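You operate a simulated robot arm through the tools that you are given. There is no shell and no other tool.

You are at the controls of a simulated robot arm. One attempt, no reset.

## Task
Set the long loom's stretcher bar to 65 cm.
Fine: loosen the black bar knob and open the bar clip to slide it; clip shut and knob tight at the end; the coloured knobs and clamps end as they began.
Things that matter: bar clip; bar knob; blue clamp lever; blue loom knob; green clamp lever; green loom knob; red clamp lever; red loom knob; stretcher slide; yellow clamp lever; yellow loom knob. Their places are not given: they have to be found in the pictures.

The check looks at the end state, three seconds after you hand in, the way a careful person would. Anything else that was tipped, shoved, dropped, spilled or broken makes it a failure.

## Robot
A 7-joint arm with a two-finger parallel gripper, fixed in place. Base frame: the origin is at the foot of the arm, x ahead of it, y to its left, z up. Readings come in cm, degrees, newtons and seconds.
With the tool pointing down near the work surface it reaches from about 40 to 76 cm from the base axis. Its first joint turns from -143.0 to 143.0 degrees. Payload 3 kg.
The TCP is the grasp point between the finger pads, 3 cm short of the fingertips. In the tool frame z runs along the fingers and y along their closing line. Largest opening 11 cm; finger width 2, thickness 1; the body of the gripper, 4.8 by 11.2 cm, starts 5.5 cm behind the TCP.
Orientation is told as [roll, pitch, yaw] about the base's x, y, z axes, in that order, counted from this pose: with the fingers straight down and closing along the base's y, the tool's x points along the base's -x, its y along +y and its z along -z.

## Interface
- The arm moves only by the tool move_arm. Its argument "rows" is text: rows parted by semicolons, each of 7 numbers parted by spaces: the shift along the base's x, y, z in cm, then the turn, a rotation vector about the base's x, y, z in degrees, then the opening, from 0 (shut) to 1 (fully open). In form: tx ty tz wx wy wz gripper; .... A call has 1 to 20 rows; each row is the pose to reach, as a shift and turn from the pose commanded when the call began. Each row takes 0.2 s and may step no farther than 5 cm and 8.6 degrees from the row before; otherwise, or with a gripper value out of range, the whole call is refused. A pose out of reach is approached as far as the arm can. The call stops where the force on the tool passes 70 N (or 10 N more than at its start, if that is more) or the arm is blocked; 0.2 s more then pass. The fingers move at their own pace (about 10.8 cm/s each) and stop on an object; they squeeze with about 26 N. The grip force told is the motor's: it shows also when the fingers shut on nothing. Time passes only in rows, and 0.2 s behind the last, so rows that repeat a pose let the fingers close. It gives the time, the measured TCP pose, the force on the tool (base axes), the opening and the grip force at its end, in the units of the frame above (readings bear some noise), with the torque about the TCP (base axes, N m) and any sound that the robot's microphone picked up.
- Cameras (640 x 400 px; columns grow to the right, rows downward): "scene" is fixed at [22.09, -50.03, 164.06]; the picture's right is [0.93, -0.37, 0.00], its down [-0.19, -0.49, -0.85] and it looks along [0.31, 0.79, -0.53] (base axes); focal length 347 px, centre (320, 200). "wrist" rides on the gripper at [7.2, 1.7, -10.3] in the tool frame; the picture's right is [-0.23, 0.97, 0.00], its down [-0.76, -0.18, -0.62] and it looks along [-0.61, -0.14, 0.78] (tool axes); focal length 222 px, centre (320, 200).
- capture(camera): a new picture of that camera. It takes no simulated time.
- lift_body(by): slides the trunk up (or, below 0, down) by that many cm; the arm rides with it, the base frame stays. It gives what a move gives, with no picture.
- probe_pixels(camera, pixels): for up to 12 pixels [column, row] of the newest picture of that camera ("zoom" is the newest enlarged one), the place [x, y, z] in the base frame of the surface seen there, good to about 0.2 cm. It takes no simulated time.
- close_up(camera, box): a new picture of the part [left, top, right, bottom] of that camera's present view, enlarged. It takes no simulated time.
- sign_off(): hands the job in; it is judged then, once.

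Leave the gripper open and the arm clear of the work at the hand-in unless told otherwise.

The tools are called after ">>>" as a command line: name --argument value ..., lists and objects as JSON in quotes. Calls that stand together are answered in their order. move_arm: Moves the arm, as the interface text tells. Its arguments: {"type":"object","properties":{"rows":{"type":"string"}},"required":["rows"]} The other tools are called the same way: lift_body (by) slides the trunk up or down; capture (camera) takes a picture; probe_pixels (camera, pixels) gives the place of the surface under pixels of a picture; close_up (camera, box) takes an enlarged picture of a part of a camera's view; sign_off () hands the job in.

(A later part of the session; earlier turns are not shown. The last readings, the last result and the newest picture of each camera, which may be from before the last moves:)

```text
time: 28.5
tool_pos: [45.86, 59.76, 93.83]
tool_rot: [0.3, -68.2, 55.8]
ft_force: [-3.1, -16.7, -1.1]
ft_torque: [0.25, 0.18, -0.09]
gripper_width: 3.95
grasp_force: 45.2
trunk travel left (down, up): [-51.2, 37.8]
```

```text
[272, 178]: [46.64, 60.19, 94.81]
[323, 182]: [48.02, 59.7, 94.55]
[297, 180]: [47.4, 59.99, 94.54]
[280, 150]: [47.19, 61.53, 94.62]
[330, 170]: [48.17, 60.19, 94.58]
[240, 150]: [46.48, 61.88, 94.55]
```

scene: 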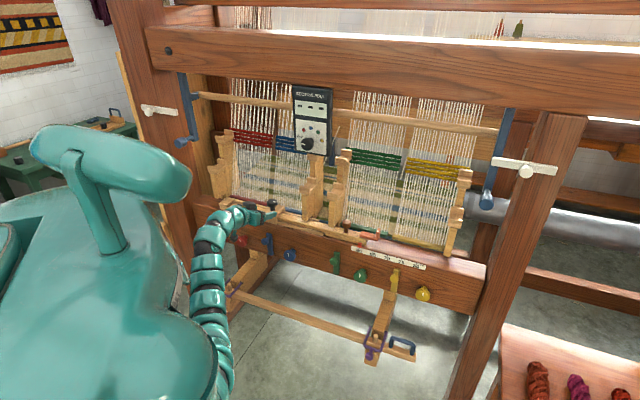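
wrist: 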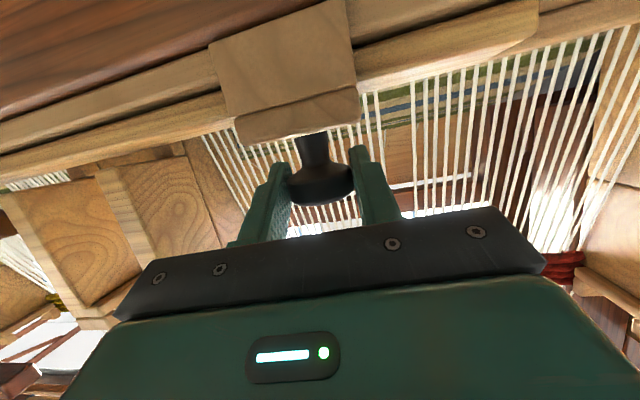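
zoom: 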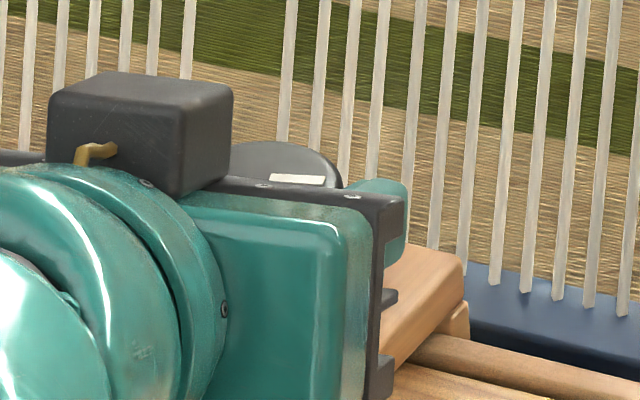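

The knob is following: the mark turned from about -48° to about -20 to -30°. I'll continue another 32° and relieve the side force a little.

>>> move_arm --rows "0.04 -0.1 0 0 0 4 0; 0.083 -0.17 0 0 0 8 0; 0.13 -0.2 0 0 0 12 0; 0.177 -0.25 0 0 0 16 0; 0.23 -0.28 0 0 0 20 0; 0.281 -0.31 0 0 0 24 0; 0.33 -0.33 0 0 0 28 0; 0.392 -0.36 0 0 0 32 0; 0.392 -0.36 0 0 0 32 0"

>>> capture --camera "scene"

>>> close_up --camera "scene" --box '[256, 190, 296, 215]'

```text
time: 30.5
tool_pos: [46.34, 59.71, 93.77]
tool_rot: [0.2, -68.5, 87.7]
ft_force: [9.4, 12.1, 8.7]
ft_torque: [1.17, 0.27, -0.04]
gripper_width: 3.94
grasp_force: 45.3
trunk travel left (down, up): [-51.2, 37.8]
```

```text
taken
```

scene: 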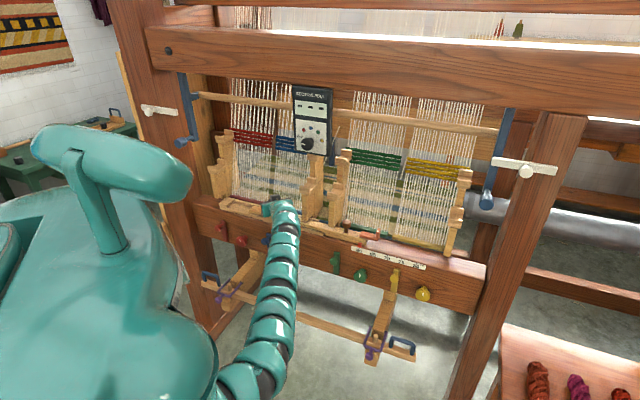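

```text
16.00 times, centred on (276, 202) of scene
```

zoom: 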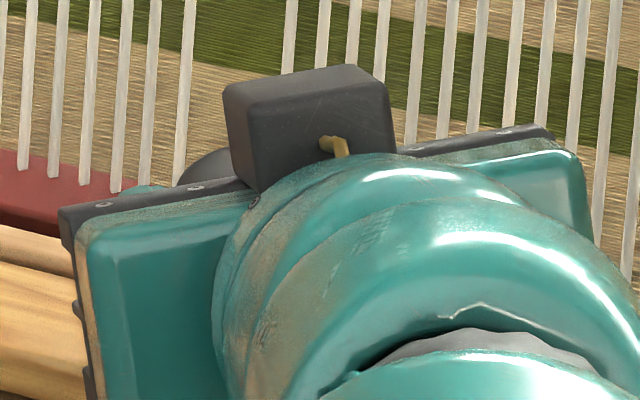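

Turned to yaw 88°. A torque of ~1.2 N·m has appeared, so I'll check nothing touches the blue lever, via the wrist view and a probe.

>>> capture --camera "wrist"

>>> close_up --camera "scene" --box '[210, 190, 330, 290]'

>>> probe_pixels --camera "zoom" --pixels '[[305, 250], [310, 290], [425, 325], [165, 255], [60, 200], [350, 330], [280, 230]]'

```text
taken
```

wrist: 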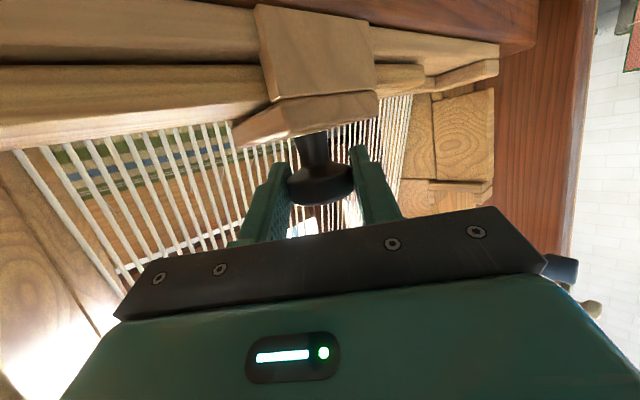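

```text
4.00 times, centred on (270, 240) of scene
```

zoom: 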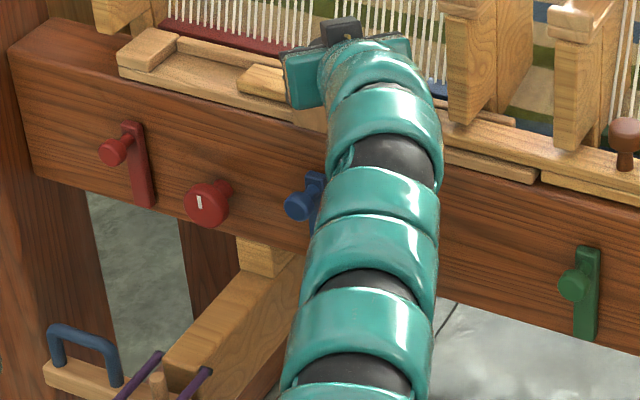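

```text
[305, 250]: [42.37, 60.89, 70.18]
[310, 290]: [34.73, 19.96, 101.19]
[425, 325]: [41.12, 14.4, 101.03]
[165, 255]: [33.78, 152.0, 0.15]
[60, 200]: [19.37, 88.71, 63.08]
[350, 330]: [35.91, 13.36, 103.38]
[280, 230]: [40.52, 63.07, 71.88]
```

The arm is at z≈100, well above the levers, so the torque is just grip stress. I'll release, back off, and read the knob mark.

>>> move_arm --rows "0 0 0 0 0 0 0.3; 0 0 0 0 0 0 0.7; 0 0 0 0 0 0 0.7; 0 -3 0.5 0 0 0 0.7; 0 -7 1 0 0 0 0.7; 0 -7 1 0 0 0 0.7"

>>> close_up --camera "scene" --box '[246, 185, 310, 225]'

>>> capture --camera "wrist"

```text
time: 31.9
tool_pos: [46.56, 52.83, 94.92]
tool_rot: [0.2, -68.2, 87.9]
ft_force: [-0.1, 0.1, -0.3]
ft_torque: [-0.01, -0.01, -0.02]
gripper_width: 7.68
grasp_force: 0.0
trunk travel left (down, up): [-51.2, 37.8]
```

```text
10.00 times, centred on (278, 205) of scene
```

zoom: 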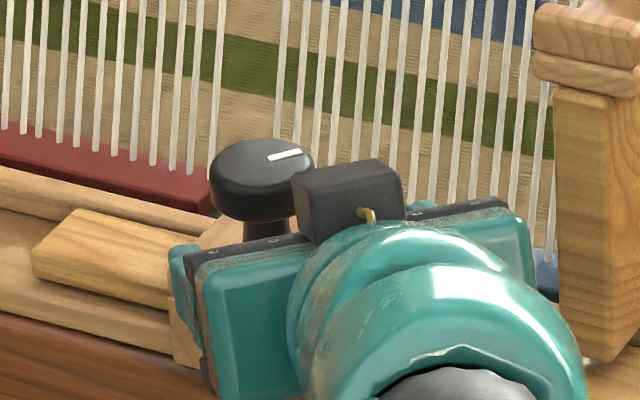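

```text
taken
```

wrist: 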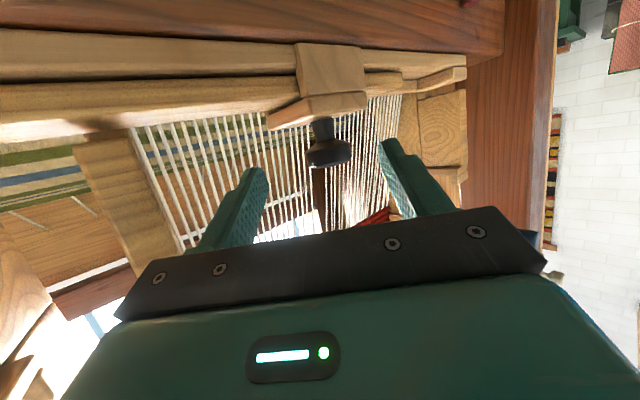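

The mark now points right and up. Probing its ends and the head outline.

>>> probe_pixels --camera "zoom" --pixels '[[270, 158], [299, 152], [215, 165], [312, 160], [262, 142], [255, 187]]'

```text
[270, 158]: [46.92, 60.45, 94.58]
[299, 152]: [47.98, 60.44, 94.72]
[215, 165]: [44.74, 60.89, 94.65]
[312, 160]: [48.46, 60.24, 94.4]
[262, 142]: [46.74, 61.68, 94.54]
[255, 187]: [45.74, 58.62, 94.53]
```

The knob has turned 48° counter-clockwise and its centre refines to (46.5,60.4). I'll swing back to yaw 40° and regrip for a second stroke.

>>> move_arm --rows "-1.66 -1.3 -0.2 0 0 -8 0.7; -2.86 -1.0 -0.4 0 0 -16 0.7; -3.96 -0.5 -0.6 0 0 -24 0.7; -5.06 0.1 -0.8 0 0 -32 0.7; -6.06 0.9 -1 0 0 -40 0.7; -6.96 1.8 -1.1 0 0 -48 0.7; -3.86 4.4 -1.1 0 0 -48 0.7; -0.63 7.09 -1.1 0 0 -48 0.7; -0.63 7.09 -1.1 0 0 -48 0.7; -0.63 7.09 -1.1 0 0 -48 0.3; -0.63 7.09 -1.1 0 0 -48 0; -0.63 7.09 -1.1 0 0 -48 0; -0.63 7.09 -1.1 0 0 -48 0"

>>> capture --camera "wrist"

```text
time: 34.7
tool_pos: [45.53, 59.83, 93.4]
tool_rot: [0.2, -68.2, 39.8]
ft_force: [4.8, -2.7, -1.5]
ft_torque: [0.05, 0.0, -0.05]
gripper_width: 3.93
grasp_force: 45.1
trunk travel left (down, up): [-51.2, 37.8]
```

```text
taken
```

wrist: 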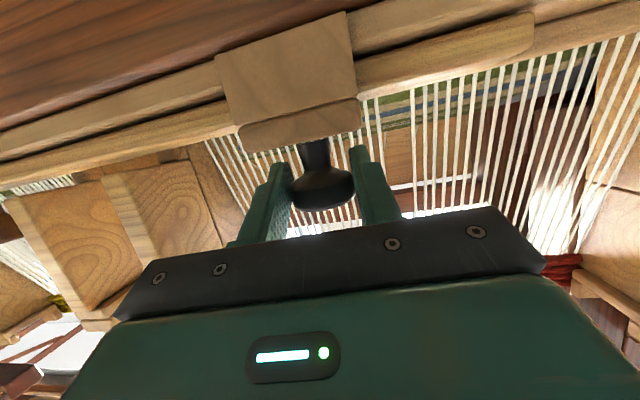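

Gripped again. Second counter-clockwise stroke of 54°.

>>> move_arm --rows "0.035 -0.035 0 0 0 4 0; 0.07 -0.07 0 0 0 8 0; 0.11 -0.1 0 0 0 12 0; 0.155 -0.14 0 0 0 16 0; 0.2 -0.17 0 0 0 20 0; 0.245 -0.19 0 0 0 24 0; 0.29 -0.21 0 0 0 28 0; 0.34 -0.23 0 0 0 32 0; 0.39 -0.245 0 0 0 36 0; 0.44 -0.254 0 0 0 40 0; 0.49 -0.26 0 0 0 44 0; 0.545 -0.265 0 0 0 48 0; 0.545 -0.265 0 0 0 48 0"

>>> move_arm --rows "0 0 0 0 0 0 0.3; 0 0 0 0 0 0 0.7; 0 0 0 0 0 0 0.7; 0 -3 0.5 0 0 0 0.7; 0 -7 1 0 0 0 0.7; 0 -7 1 0 0 0 0.7"

>>> close_up --camera "scene" --box '[246, 185, 310, 225]'

```text
time: 37.5
tool_pos: [46.34, 59.47, 93.66]
tool_rot: [0.1, -68.3, 87.7]
ft_force: [6.6, 4.7, -9.7]
ft_torque: [0.61, 0.05, -0.46]
gripper_width: 3.9
grasp_force: 44.5
trunk travel left (down, up): [-51.2, 37.8]
```

```text
time: 38.9
tool_pos: [46.54, 52.4, 94.57]
tool_rot: [0.0, -68.2, 87.9]
ft_force: [0.4, 0.4, 0.7]
ft_torque: [0.02, 0.0, 0.02]
gripper_width: 7.7
grasp_force: 0.1
trunk travel left (down, up): [-51.2, 37.8]
```

```text
10.00 times, centred on (278, 205) of scene
```

zoom: 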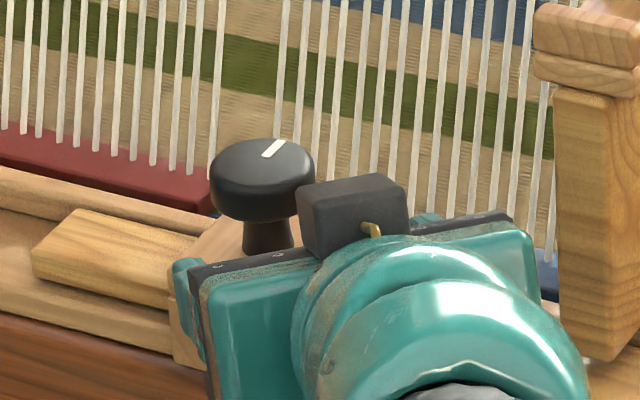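

The torque about z rose to -0.46, so it may have hit a stop. Probing the mark.

>>> probe_pixels --camera "zoom" --pixels '[[266, 156], [282, 142], [213, 165], [314, 168], [262, 142], [255, 190]]'

```text
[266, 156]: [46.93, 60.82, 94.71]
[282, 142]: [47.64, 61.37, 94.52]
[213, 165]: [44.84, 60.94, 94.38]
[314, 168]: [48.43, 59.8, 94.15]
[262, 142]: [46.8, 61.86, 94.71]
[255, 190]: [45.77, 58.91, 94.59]
```

The mark is now at about +42°, a full 90° loosened and apparently at its stop. Next is the clip: I'll back off and travel in front of the bar to the clip at the right end, turning the hand back to yaw 45°.

>>> move_arm --rows "-1.5 -1.5 0.5 0 0 -5 0.7; -3 -3 1 0 0 -10 0.7; -0.05 -6.25 1 0 0 -15 0.7; 2.9 -9.5 1 0 0 -20 0.7; 5.85 -12.75 1 0 0 -25 0.7; 8.8 -16 1 0 0 -30 0.7; 11.75 -19.25 1 0 0 -35 0.7; 14.7 -22.5 1 0 0 -40 0.7; 17.65 -25.75 1 0 0 -43 0.7; 20.6 -29 1 0 0 -43 0.7; 20.6 -29 1 0 0 -43 0.7"

>>> capture --camera "wrist"

>>> capture --camera "scene"

```text
time: 41.3
tool_pos: [66.73, 23.26, 95.77]
tool_rot: [0.3, -68.2, 44.7]
ft_force: [0.0, 0.4, 0.2]
ft_torque: [0.0, 0.0, 0.0]
gripper_width: 7.69
grasp_force: 0.0
trunk travel left (down, up): [-51.2, 37.8]
```

```text
taken
```

wrist: 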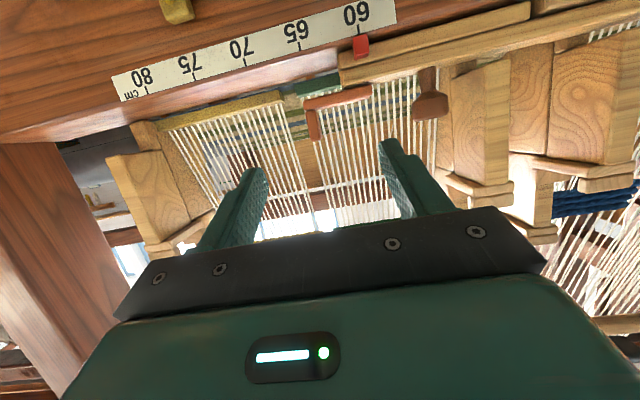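

```text
taken
```

scene: 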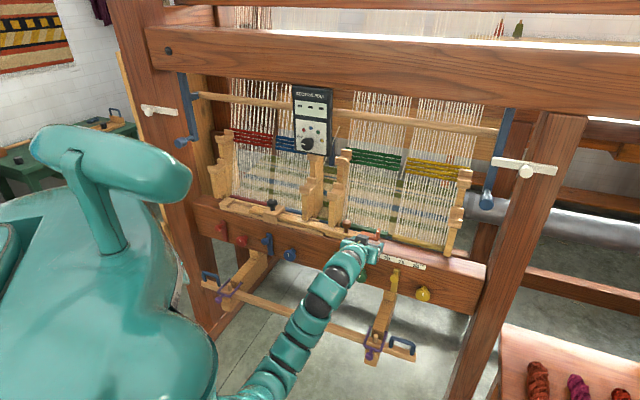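

I'll zoom in on the clip from the wrist camera and probe it.

>>> close_up --camera "wrist" --box '[260, 0, 460, 140]'

>>> probe_pixels --camera "zoom" --pixels '[[180, 430], [155, 400], [195, 380], [150, 330], [160, 310], [250, 300], [340, 290], [330, 265], [320, 150], [330, 200], [265, 230], [400, 200]]'

```text
2.86 times, centred on (360, 70) of wrist
```

zoom: 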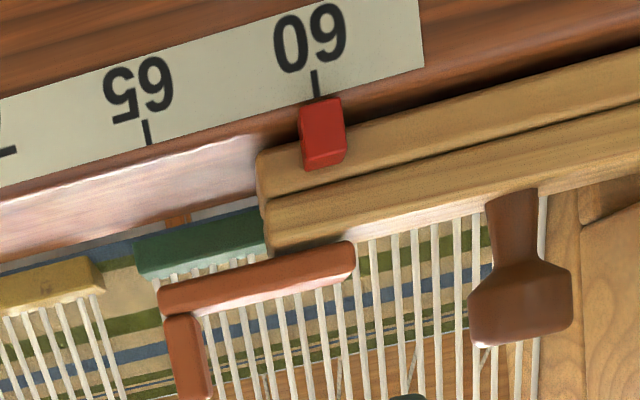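

```text
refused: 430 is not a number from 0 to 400
```

>>> probe_pixels --camera "zoom" --pixels '[[185, 390], [185, 350], [205, 385], [172, 300], [250, 275], [345, 255], [320, 150], [320, 120], [265, 225], [400, 200], [520, 310], [515, 230]]'

```text
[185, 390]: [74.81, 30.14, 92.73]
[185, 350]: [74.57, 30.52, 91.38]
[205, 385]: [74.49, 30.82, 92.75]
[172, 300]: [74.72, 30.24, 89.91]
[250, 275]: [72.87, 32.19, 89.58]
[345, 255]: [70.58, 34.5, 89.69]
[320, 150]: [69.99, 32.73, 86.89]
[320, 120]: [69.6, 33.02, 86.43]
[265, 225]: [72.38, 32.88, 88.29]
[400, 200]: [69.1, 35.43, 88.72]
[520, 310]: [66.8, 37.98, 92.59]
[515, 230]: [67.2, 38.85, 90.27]
```

The clip's tab is at u≈31.2 along the bar, z 90.3–93.3, with its plate lying on the slide end. I'll straddle the tab with the fingers narrowed, pausing first at s≈69.

>>> move_arm --rows "1.4 1.2 -1 0 0 0 0.4; 2.8 2.3 -2 0 0 0 0.4; 4.1 3.4 -3 0 0 0 0.4; 4.1 3.4 -3 0 0 0 0.4"

>>> capture --camera "wrist"

>>> close_up --camera "scene" --box '[330, 210, 410, 260]'

```text
time: 42.3
tool_pos: [70.87, 26.77, 92.75]
tool_rot: [0.2, -68.4, 44.8]
ft_force: [0.3, -1.0, 0.4]
ft_torque: [0.02, 0.02, 0.0]
gripper_width: 4.38
grasp_force: 0.0
trunk travel left (down, up): [-51.2, 37.8]
```

```text
taken
```

wrist: 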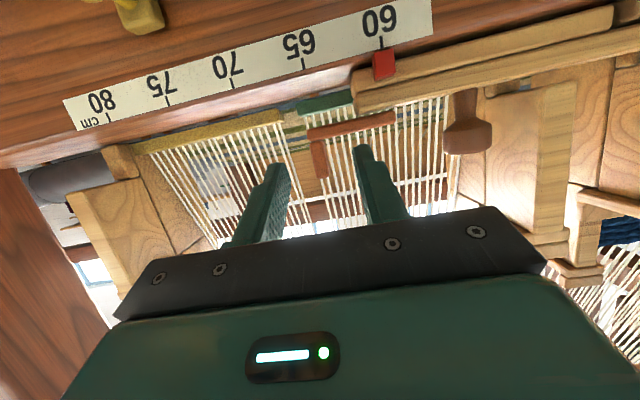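

```text
8.00 times, centred on (370, 235) of scene
```

zoom: 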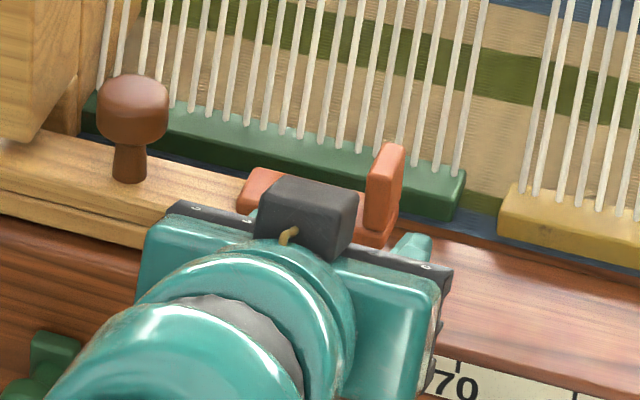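

The tab is centred between the fingertips. I'll move in and close gently on it.

>>> move_arm --rows "1.4 1.35 0 0 0 0 0.4; 2.7 2.6 0 0 0 0 0.4; 4 3.9 0.05 0 0 0 0.4; 4 3.9 0.05 0 0 0 0.4; 4 3.9 0.05 0 0 0 0.2; 4 3.9 0.05 0 0 0 0.05; 4 3.9 0.05 0 0 0 0; 4 3.9 0.05 0 0 0 0"

>>> capture --camera "wrist"

>>> close_up --camera "scene" --box '[330, 210, 410, 260]'

```text
time: 44.1
tool_pos: [75.04, 30.6, 92.85]
tool_rot: [0.1, -68.3, 44.8]
ft_force: [7.1, -0.1, 1.0]
ft_torque: [0.12, -0.08, 0.07]
gripper_width: 1.07
grasp_force: 45.1
trunk travel left (down, up): [-51.2, 37.8]
```

```text
taken
```

wrist: 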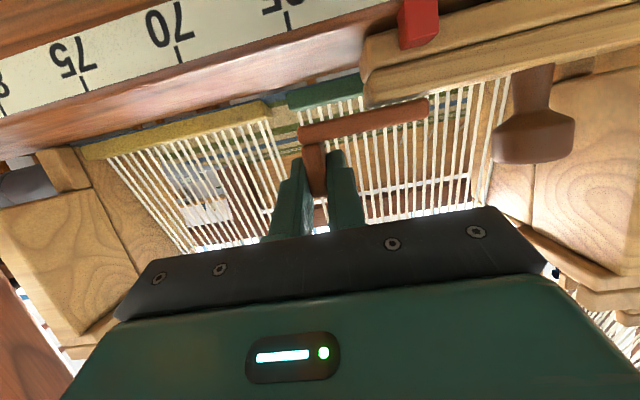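

```text
8.00 times, centred on (370, 235) of scene
```

zoom: 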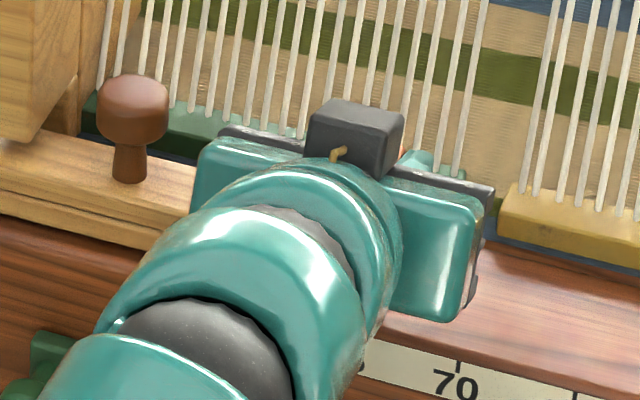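

Gripped (1.07 cm). I'll try lifting the tab 8° about its inner end and feel the reaction.

>>> move_arm --rows "-0.08 0.08 0.18 -1.4 -1.4 0 0; -0.165 0.165 0.362 -2.83 -2.83 0 0; -0.255 0.255 0.54 -4.2 -4.2 0 0; -0.346 0.346 0.707 -5.66 -5.66 0 0; -0.346 0.346 0.707 -5.66 -5.66 0 0"

>>> capture --camera "wrist"

```text
time: 45.3
tool_pos: [74.71, 30.85, 93.61]
tool_rot: [-20.7, -66.9, 64.1]
ft_force: [10.0, -8.2, 0.4]
ft_torque: [0.28, -0.78, 0.13]
gripper_width: 1.06
grasp_force: 44.8
trunk travel left (down, up): [-51.2, 37.8]
```

```text
taken
```

wrist: 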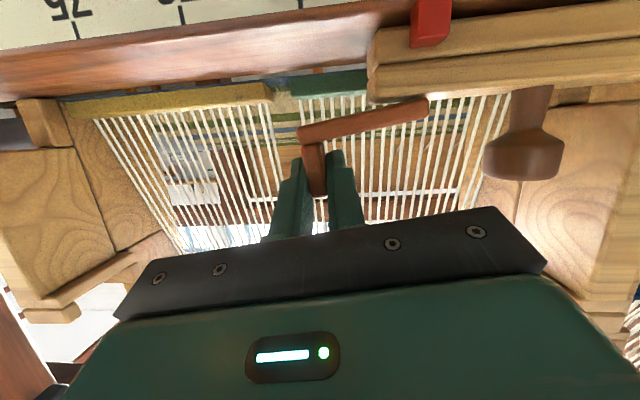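

The clip plate is lifting off the slide with little resistance. I'll continue another 24° along the arc.

>>> move_arm --rows "-0.11 0.11 0.33 -2.83 -2.83 0 0; -0.31 0.31 0.64 -5.66 -5.66 0 0; -0.53 0.53 0.93 -8.49 -8.49 0 0; -0.76 0.76 1.2 -11.31 -11.31 0 0; -1.0 1.0 1.444 -14.14 -14.14 0 0; -1.25 1.25 1.665 -16.97 -16.97 0 0; -1.25 1.25 1.665 -16.97 -16.97 0 0"

>>> capture --camera "wrist"

>>> capture --camera "scene"

```text
time: 46.9
tool_pos: [73.47, 32.35, 95.12]
tool_rot: [-59.0, -51.9, 97.7]
ft_force: [8.3, -2.9, 3.8]
ft_torque: [-0.78, 0.22, -0.94]
gripper_width: 1.1
grasp_force: 45.0
trunk travel left (down, up): [-51.2, 37.8]
```

```text
taken
```

wrist: 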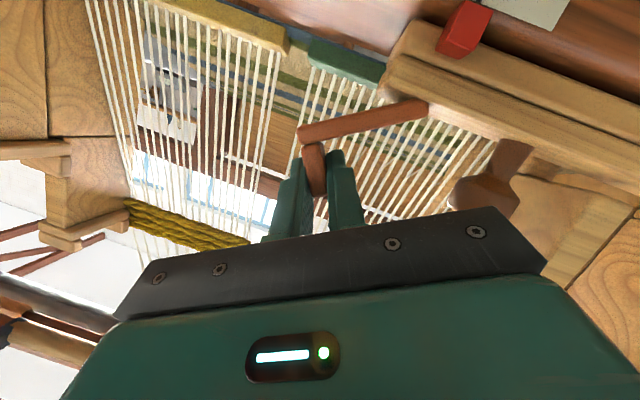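

```text
taken
```

scene: 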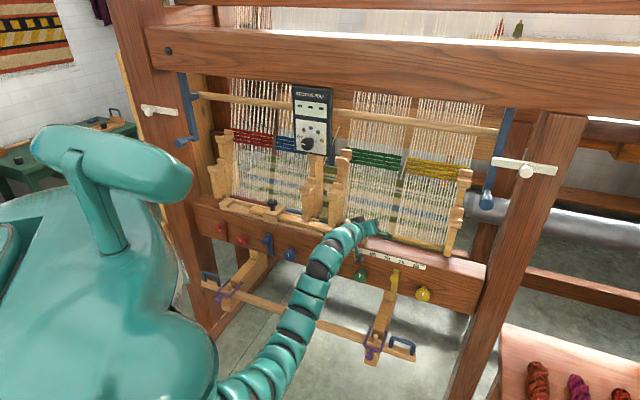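

The clip is now open about 32° and moving freely. I'll continue another 28°.

>>> move_arm --rows "-0.26 0.26 0.2 -2.83 -2.83 0 0; -0.53 0.53 0.37 -5.66 -5.66 0 0; -0.81 0.81 0.51 -8.49 -8.49 0 0; -1.1 1.1 0.625 -11.31 -11.31 0 0; -1.39 1.39 0.71 -14.14 -14.14 0 0; -1.68 1.68 0.77 -16.97 -16.97 0 0; -1.98 1.98 0.8 -19.8 -19.8 0 0; -1.98 1.98 0.8 -19.8 -19.8 0 0"

>>> capture --camera "wrist"

>>> close_up --camera "scene" --box '[310, 190, 430, 270]'

```text
time: 48.7
tool_pos: [71.47, 34.04, 95.96]
tool_rot: [-77.9, -27.7, 110.0]
ft_force: [23.9, -17.4, 1.2]
ft_torque: [-0.35, 1.1, 0.07]
gripper_width: 1.27
grasp_force: 44.5
trunk travel left (down, up): [-51.2, 37.8]
```

```text
taken
```

wrist: 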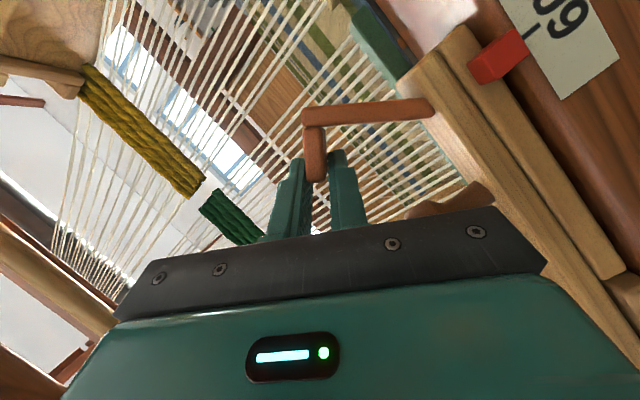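

```text
5.00 times, centred on (370, 230) of scene
```

zoom: 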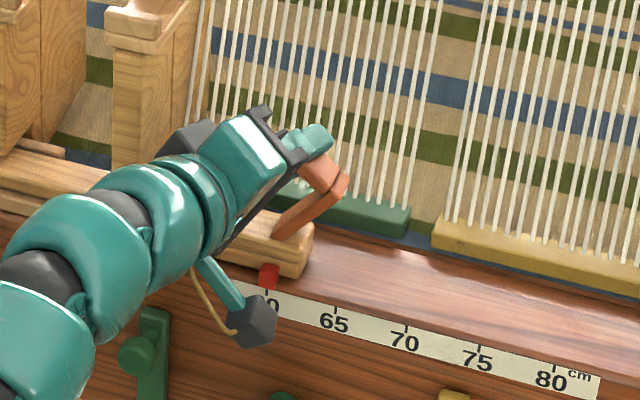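

The clip has reached roughly 50° and now pushes back (~29 N), apparently at its stop. I'll release it and back straight out along the hand axis.

>>> move_arm --rows "0 0 0 0 0 0 0.2; 0 0 0 0 0 0 0.4; 0 0 0 0 0 0 0.4; -1.8 -0.9 0.4 0 0 0 0.4; -3.5 -1.8 0.7 0 0 0 0.4; -5.3 -2.6 1.1 0 0 0 0.4; -7.5 -4.5 1.5 0 0 0 0.4; -7.5 -4.5 1.5 0 0 0 0.4"

>>> capture --camera "wrist"

>>> close_up --camera "scene" --box '[310, 190, 430, 270]'

```text
time: 50.5
tool_pos: [63.66, 29.42, 97.42]
tool_rot: [-77.8, -27.8, 110.1]
ft_force: [-0.5, -0.3, -0.2]
ft_torque: [-0.01, 0.0, -0.03]
gripper_width: 4.4
grasp_force: 0.0
trunk travel left (down, up): [-51.2, 37.8]
```

```text
taken
```

wrist: 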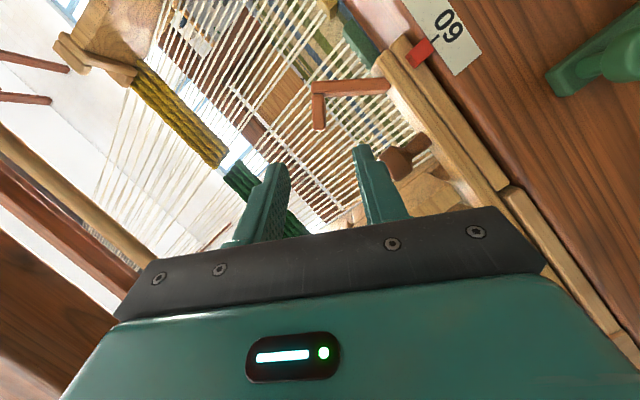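

```text
5.00 times, centred on (370, 230) of scene
```

zoom: 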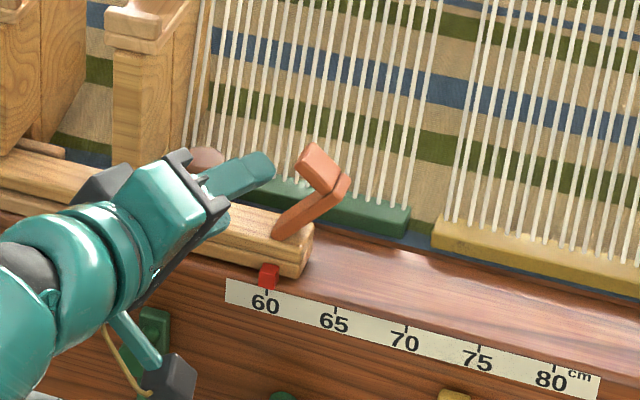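

The clip stays open. Next, the slide: I'll roll the hand back upright in front of the brown handle.

>>> move_arm --rows "-0.4 0.4 0 5.3 5.3 0 0.5; -0.8 0.8 -0.5 10.6 10.6 0 0.5; -1.2 1.2 -1 15.9 15.9 0 0.5; -1.6 1.6 -1.5 21.2 21.2 0 0.5; -2 2 -2 26.5 26.5 0 0.5; -2.3 2.4 -2.5 31.8 31.8 0 0.5; -2.6 2.8 -3 37.1 37.1 0 0.5; -2.86 3.1 -3.5 42.4 42.4 0 0.5; -2.86 3.1 -3.5 42.4 42.4 0 0.5"

>>> capture --camera "wrist"

>>> capture --camera "scene"

```text
time: 52.5
tool_pos: [60.93, 32.94, 94.05]
tool_rot: [0.3, -68.2, 44.7]
ft_force: [-0.5, 0.3, -0.3]
ft_torque: [0.01, 0.01, 0.0]
gripper_width: 5.48
grasp_force: 0.1
trunk travel left (down, up): [-51.2, 37.8]
```

```text
taken
```

wrist: 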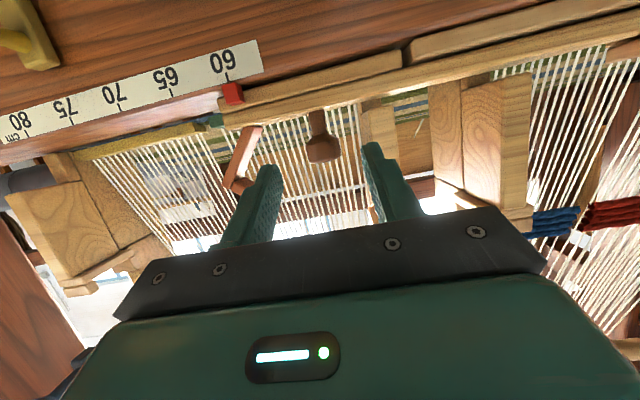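

```text
taken
```

scene: 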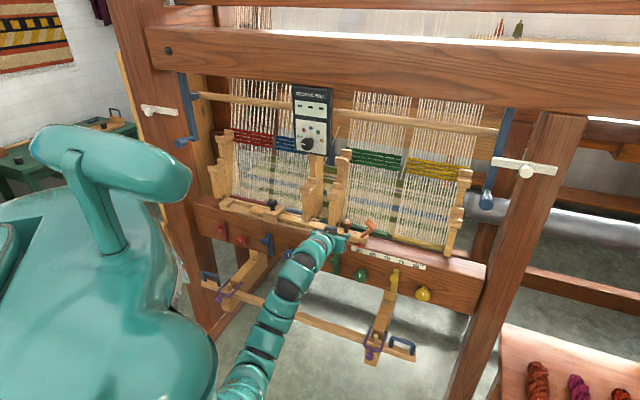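

The handle is at (322,148), between the fingers. The wooden post at (378,125) is close to the right finger, so I'll probe the clearances.

>>> probe_pixels --camera "wrist" --pixels '[[322, 150], [308, 150], [339, 150], [322, 158], [318, 125], [366, 110], [366, 125], [372, 130], [385, 125], [397, 110], [230, 90], [232, 100]]'

>>> close_up --camera "wrist" --box '[200, 40, 440, 190]'

```text
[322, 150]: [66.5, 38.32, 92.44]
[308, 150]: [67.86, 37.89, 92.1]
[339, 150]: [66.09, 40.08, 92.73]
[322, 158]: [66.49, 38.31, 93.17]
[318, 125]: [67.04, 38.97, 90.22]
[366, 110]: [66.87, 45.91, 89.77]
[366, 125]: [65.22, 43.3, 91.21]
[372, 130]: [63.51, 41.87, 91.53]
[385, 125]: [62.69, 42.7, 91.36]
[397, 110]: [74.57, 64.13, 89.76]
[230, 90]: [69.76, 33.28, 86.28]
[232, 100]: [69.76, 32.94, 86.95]
```

```text
2.67 times, centred on (320, 115) of wrist
```

zoom: 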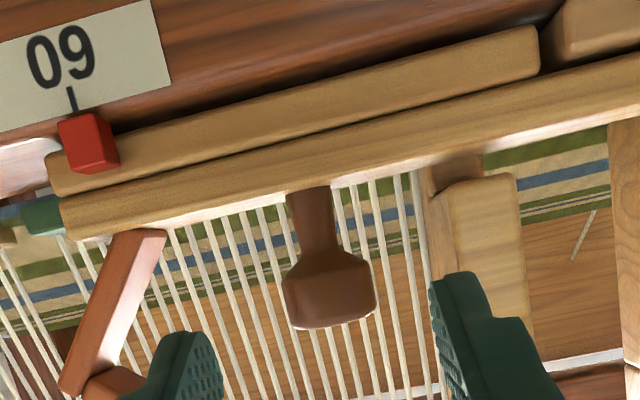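

Clearance is about 1.3 cm with the opening at 0.4. I'll narrow the fingers and move onto the handle.

>>> move_arm --rows "0.5 0.4 -0.7 0 0 0 0.4; 1.2 1 -1.4 0 0 0 0.4; 3 2.8 -1.4 0 0 0 0.4; 4.6 4.4 -1.4 0 0 0 0.4; 6.17 5.96 -1.4 0 0 0 0.4; 6.17 5.96 -1.4 0 0 0 0.4; 6.17 5.96 -1.4 0 0 0 0.2; 6.17 5.96 -1.4 0 0 0 0; 6.17 5.96 -1.4 0 0 0 0"

>>> capture --camera "wrist"

```text
time: 54.5
tool_pos: [67.28, 39.03, 92.55]
tool_rot: [0.0, -68.3, 44.9]
ft_force: [3.1, -0.3, 1.8]
ft_torque: [-0.21, 0.21, -0.22]
gripper_width: 3.17
grasp_force: 45.2
trunk travel left (down, up): [-51.2, 37.8]
```

```text
taken
```

wrist: 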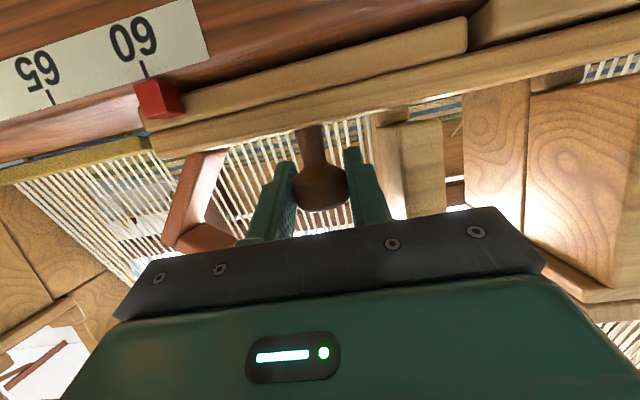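

Gripped the handle (3.17 cm). I'll slide it 1 cm along the bar first.

>>> move_arm --rows "0.18 -0.18 0 0 0 0 0; 0.35 -0.35 0 0 0 0 0; 0.53 -0.53 0 0 0 0 0; 0.71 -0.71 0 0 0 0 0; 0.71 -0.71 0 0 0 0 0"

>>> close_up --camera "scene" --box '[330, 220, 410, 270]'

```text
time: 55.7
tool_pos: [68.05, 38.27, 92.57]
tool_rot: [-0.1, -68.3, 44.9]
ft_force: [26.8, 27.6, 10.7]
ft_torque: [0.39, -0.36, 0.03]
gripper_width: 3.15
grasp_force: 44.9
trunk travel left (down, up): [-51.2, 37.8]
```

```text
8.00 times, centred on (370, 245) of scene
```

zoom: 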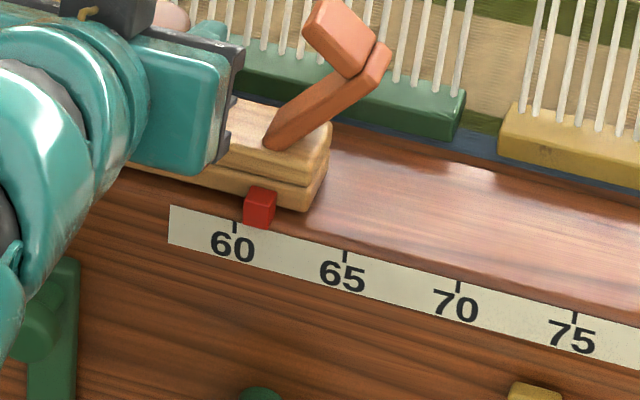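

It slides: the pointer is now at about 61. There's a 38 N outward force across the bar, so I'll ease slightly toward the loom while continuing 2 cm.

>>> move_arm --rows "0.1 0.1 0 0 0 0 0; 0.3 -0.1 0 0 0 0 0; 0.48 -0.28 0 0 0 0 0; 0.66 -0.46 0 0 0 0 0; 0.84 -0.64 0 0 0 0 0; 1.02 -0.82 0 0 0 0 0; 1.2 -1.0 0 0 0 0 0; 1.38 -1.18 0 0 0 0 0; 1.51 -1.31 0 0 0 0 0; 1.51 -1.31 0 0 0 0 0"

>>> close_up --camera "scene" --box '[330, 220, 410, 270]'

```text
time: 57.9
tool_pos: [69.23, 36.81, 92.42]
tool_rot: [-0.1, -68.2, 45.1]
ft_force: [7.8, 9.9, 11.9]
ft_torque: [0.27, -0.43, 0.08]
gripper_width: 3.14
grasp_force: 45.1
trunk travel left (down, up): [-51.2, 37.8]
```

```text
8.00 times, centred on (370, 245) of scene
```

zoom: 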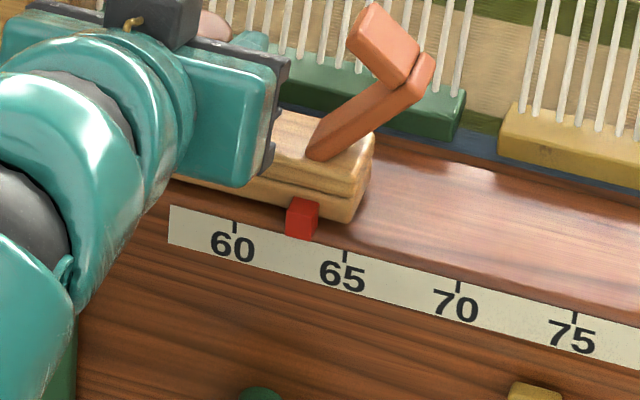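

The pointer is at about 63 and the forces dropped. Another 1.7 cm, then I'll measure.

>>> move_arm --rows "0.2 -0.1 0 0 0 0 0; 0.38 -0.28 0 0 0 0 0; 0.56 -0.46 0 0 0 0 0; 0.74 -0.64 0 0 0 0 0; 0.92 -0.82 0 0 0 0 0; 1.1 -1.0 0 0 0 0 0; 1.25 -1.15 0 0 0 0 0; 1.25 -1.15 0 0 0 0 0"

>>> close_up --camera "scene" --box '[346, 230, 394, 260]'

>>> capture --camera "wrist"

```text
time: 59.7
tool_pos: [70.63, 35.65, 92.52]
tool_rot: [0.0, -68.0, 45.0]
ft_force: [0.1, 3.5, -2.3]
ft_torque: [-0.1, 0.03, 0.21]
gripper_width: 3.18
grasp_force: 44.9
trunk travel left (down, up): [-51.2, 37.8]
```

```text
13.33 times, centred on (370, 245) of scene
```

zoom: 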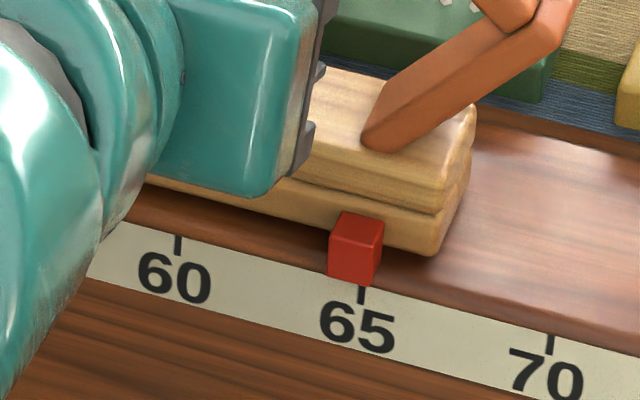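

```text
taken
```

wrist: 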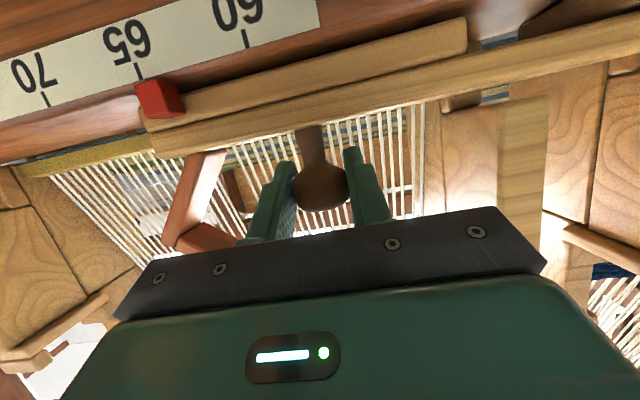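

The pointer reads about 64.75 (the tick lies ~10 px right of the pointer's centre, at 36.6 px/cm), and the hand's travel of 4.76 cm agrees. I'll move 0.25 cm more.

>>> move_arm --rows "0.09 -0.09 0 0 0 0 0; 0.18 -0.18 0 0 0 0 0; 0.18 -0.18 0 0 0 0 0"

>>> close_up --camera "scene" --box '[354, 235, 386, 255]'

>>> close_up --camera "wrist" --box '[90, 40, 210, 140]'

```text
time: 60.5
tool_pos: [70.76, 35.43, 92.6]
tool_rot: [0.0, -68.2, 45.0]
ft_force: [-4.8, -2.0, -5.7]
ft_torque: [0.02, -0.15, 0.17]
gripper_width: 3.14
grasp_force: 44.9
trunk travel left (down, up): [-51.2, 37.8]
```

```text
16.00 times, centred on (370, 245) of scene
```

zoom: 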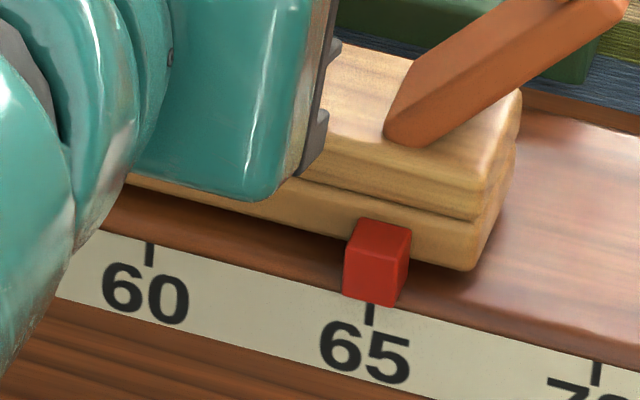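

```text
4.00 times, centred on (150, 90) of wrist
```

zoom: 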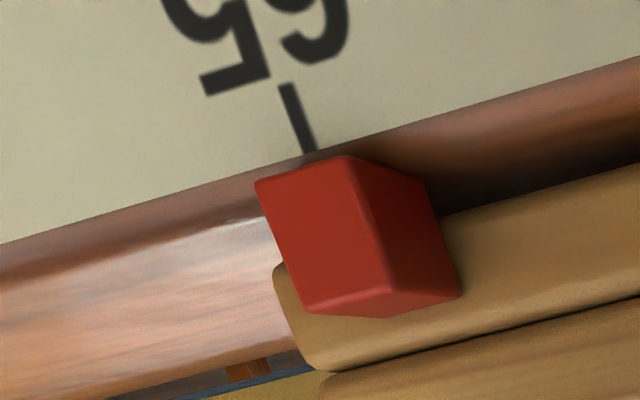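

The pointer's centre is now on the 65 tick (369 vs 370 px). I'll release the handle and back off straight.

>>> move_arm --rows "0 0 0 0 0 0 0.2; 0 0 0 0 0 0 0.42; 0 0 0 0 0 0 0.42; -1.5 -1.5 0.3 0 0 0 0.42; -3.5 -3.5 0.6 0 0 0 0.42; -6 -6 1 0 0 0 0.42; -6 -6 1 0 0 0 0.42"

>>> close_up --camera "scene" --box '[330, 210, 410, 260]'

>>> capture --camera "wrist"

```text
time: 62.1
tool_pos: [64.69, 29.35, 93.6]
tool_rot: [0.0, -68.2, 45.1]
ft_force: [-0.2, 0.5, 0.1]
ft_torque: [0.04, -0.03, 0.01]
gripper_width: 4.61
grasp_force: 0.1
trunk travel left (down, up): [-51.2, 37.8]
```

```text
8.00 times, centred on (370, 235) of scene
```

zoom: 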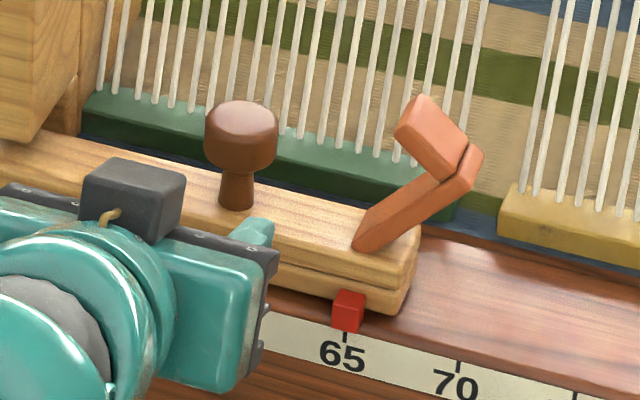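

```text
taken
```

wrist: 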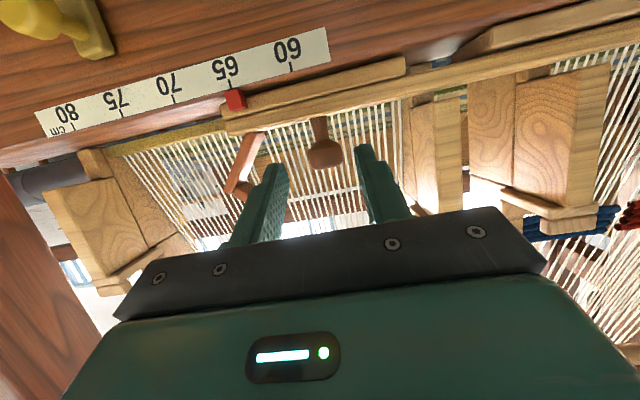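

The pointer sits on 65 with the hand away. Now shut the clip; first I'll probe its open angle.

>>> close_up --camera "wrist" --box '[180, 80, 300, 220]'

>>> probe_pixels --camera "wrist" --pixels '[[259, 137], [250, 155], [240, 172], [231, 188], [228, 185], [238, 184], [247, 190], [262, 134], [233, 178], [228, 192]]'

```text
2.86 times, centred on (240, 150) of wrist
```

zoom: 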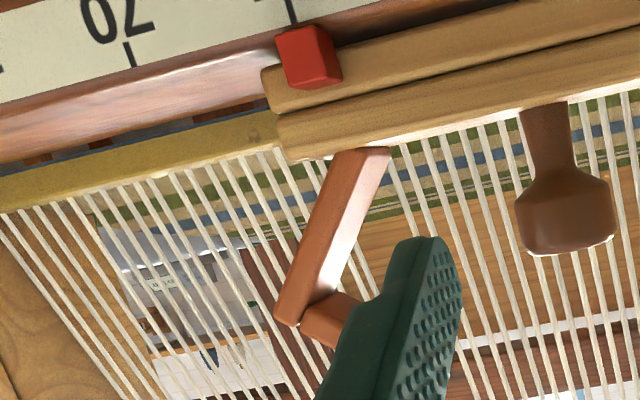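

```text
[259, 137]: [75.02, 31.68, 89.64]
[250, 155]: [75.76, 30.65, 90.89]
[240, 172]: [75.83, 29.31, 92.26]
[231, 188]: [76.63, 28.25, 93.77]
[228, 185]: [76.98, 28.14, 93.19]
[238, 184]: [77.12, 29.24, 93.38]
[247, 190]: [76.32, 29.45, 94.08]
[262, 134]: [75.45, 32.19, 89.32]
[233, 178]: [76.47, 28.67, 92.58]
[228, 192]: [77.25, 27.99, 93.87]
```

The clip stands at about 45°. I'll roll the hand 45° to match and take a pre-grip pose beside the tab.

>>> move_arm --rows "0.8 -1 1.2 -5.3 -5.3 0 0.4; 1.8 -1.8 2.4 -10.6 -10.6 0 0.4; 3 -2.3 3.4 -15.9 -15.9 0 0.4; 4.2 -2.55 3.8 -21.2 -21.2 0 0.4; 5.2 -2.55 3.8 -26.5 -26.5 0 0.4; 6.2 -2.55 3.8 -31.8 -31.8 0 0.4; 6.2 -2.55 3.8 -31.8 -31.8 0 0.4"

>>> capture --camera "wrist"

>>> close_up --camera "scene" --box '[330, 200, 430, 262]'

```text
time: 63.7
tool_pos: [70.91, 26.84, 97.31]
tool_rot: [-69.6, -41.1, 105.5]
ft_force: [0.1, 0.0, -0.7]
ft_torque: [0.0, 0.0, 0.0]
gripper_width: 4.41
grasp_force: 0.1
trunk travel left (down, up): [-51.2, 37.8]
```

```text
taken
```

wrist: 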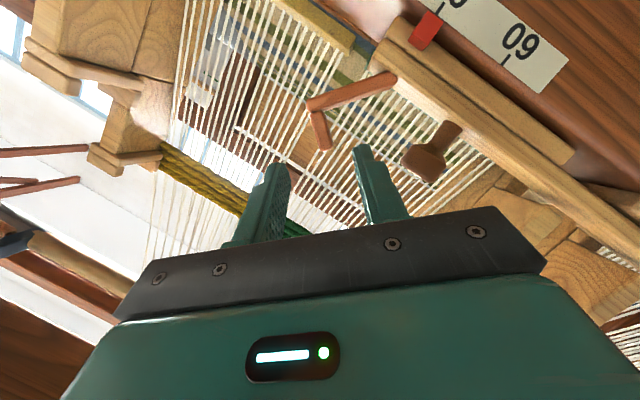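

```text
6.40 times, centred on (380, 231) of scene
```

zoom: 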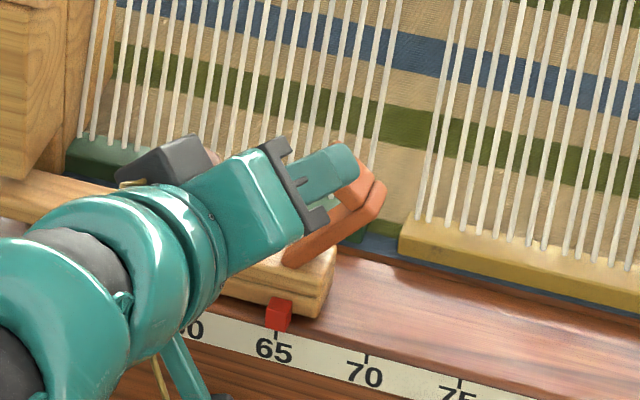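

The tab is centred between the fingers at (320,130). I'll move in and grip it.

>>> move_arm --rows "1.7 0.95 -0.5 0 0 0 0.4; 3.4 1.9 -1 0 0 0 0.4; 5.1 2.8 -1.5 0 0 0 0.4; 5.1 2.8 -1.5 0 0 0 0.4; 5.1 2.8 -1.5 0 0 0 0.2; 5.1 2.8 -1.5 0 0 0 0; 5.1 2.8 -1.5 0 0 0 0"

>>> capture --camera "wrist"

```text
time: 65.3
tool_pos: [76.09, 29.8, 95.67]
tool_rot: [-69.3, -40.9, 105.4]
ft_force: [-0.5, -4.1, -11.5]
ft_torque: [-0.02, -0.42, -0.09]
gripper_width: 1.06
grasp_force: 45.5
trunk travel left (down, up): [-51.2, 37.8]
```

```text
taken
```

wrist: 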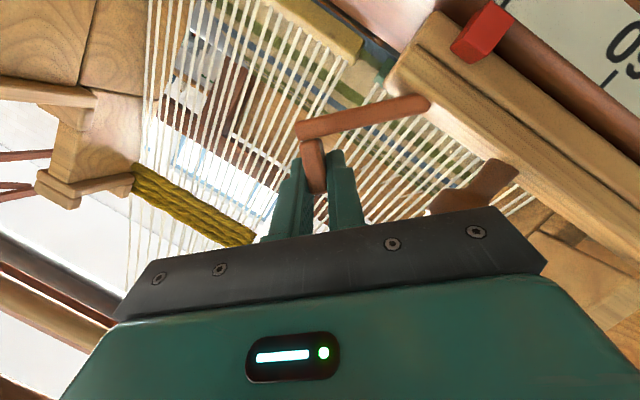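

Gripped at 1.06 cm. I'll swing the clip down along the reverse arc by 36° and check.

>>> move_arm --rows "0.28 -0.28 -0.134 2.83 2.83 0 0; 0.552 -0.552 -0.295 5.66 5.66 0 0; 0.815 -0.815 -0.483 8.49 8.49 0 0; 1.069 -1.069 -0.696 11.31 11.31 0 0; 1.312 -1.312 -0.934 14.14 14.14 0 0; 1.543 -1.543 -1.196 16.97 16.97 0 0; 1.76 -1.76 -1.478 19.8 19.8 0 0; 1.962 -1.962 -1.782 22.63 22.63 0 0; 2.149 -2.149 -2.105 25.46 25.46 0 0; 2.149 -2.149 -2.105 25.46 25.46 0 0"

>>> capture --camera "wrist"

>>> close_up --camera "scene" --box '[330, 200, 430, 262]'

```text
time: 67.5
tool_pos: [78.33, 27.63, 93.88]
tool_rot: [-22.9, -66.6, 66.3]
ft_force: [13.7, 5.5, 11.6]
ft_torque: [0.85, -0.32, 0.4]
gripper_width: 1.05
grasp_force: 45.2
trunk travel left (down, up): [-51.2, 37.8]
```

```text
taken
```

wrist: 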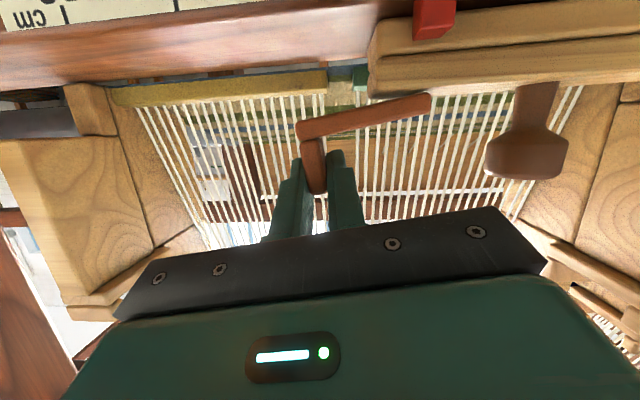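

```text
6.40 times, centred on (380, 231) of scene
```

zoom: 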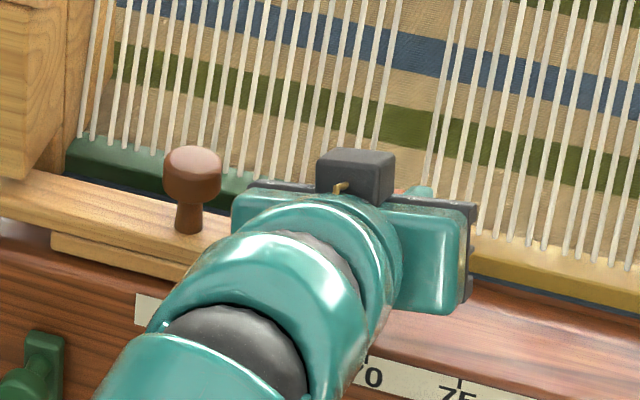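

About 9° is left. I'll press it down to shut with slight over-travel.

>>> move_arm --rows "0.085 -0.085 -0.17 1.41 1.41 0 0; 0.17 -0.17 -0.341 2.83 2.83 0 0; 0.265 -0.265 -0.56 4.6 4.6 0 0; 0.36 -0.36 -0.789 6.36 6.36 0 0; 0.4 -0.4 -0.95 7.4 7.4 0 0; 0.4 -0.4 -0.95 7.4 7.4 0 0"

>>> capture --camera "wrist"

```text
time: 68.9
tool_pos: [78.67, 27.0, 92.91]
tool_rot: [3.8, -68.4, 41.3]
ft_force: [26.9, 8.6, 31.0]
ft_torque: [-0.1, -0.78, 0.47]
gripper_width: 1.09
grasp_force: 44.6
trunk travel left (down, up): [-51.2, 37.8]
```

```text
taken
```

wrist: 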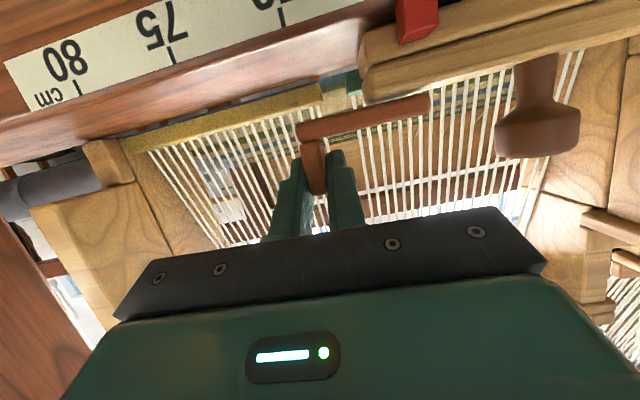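

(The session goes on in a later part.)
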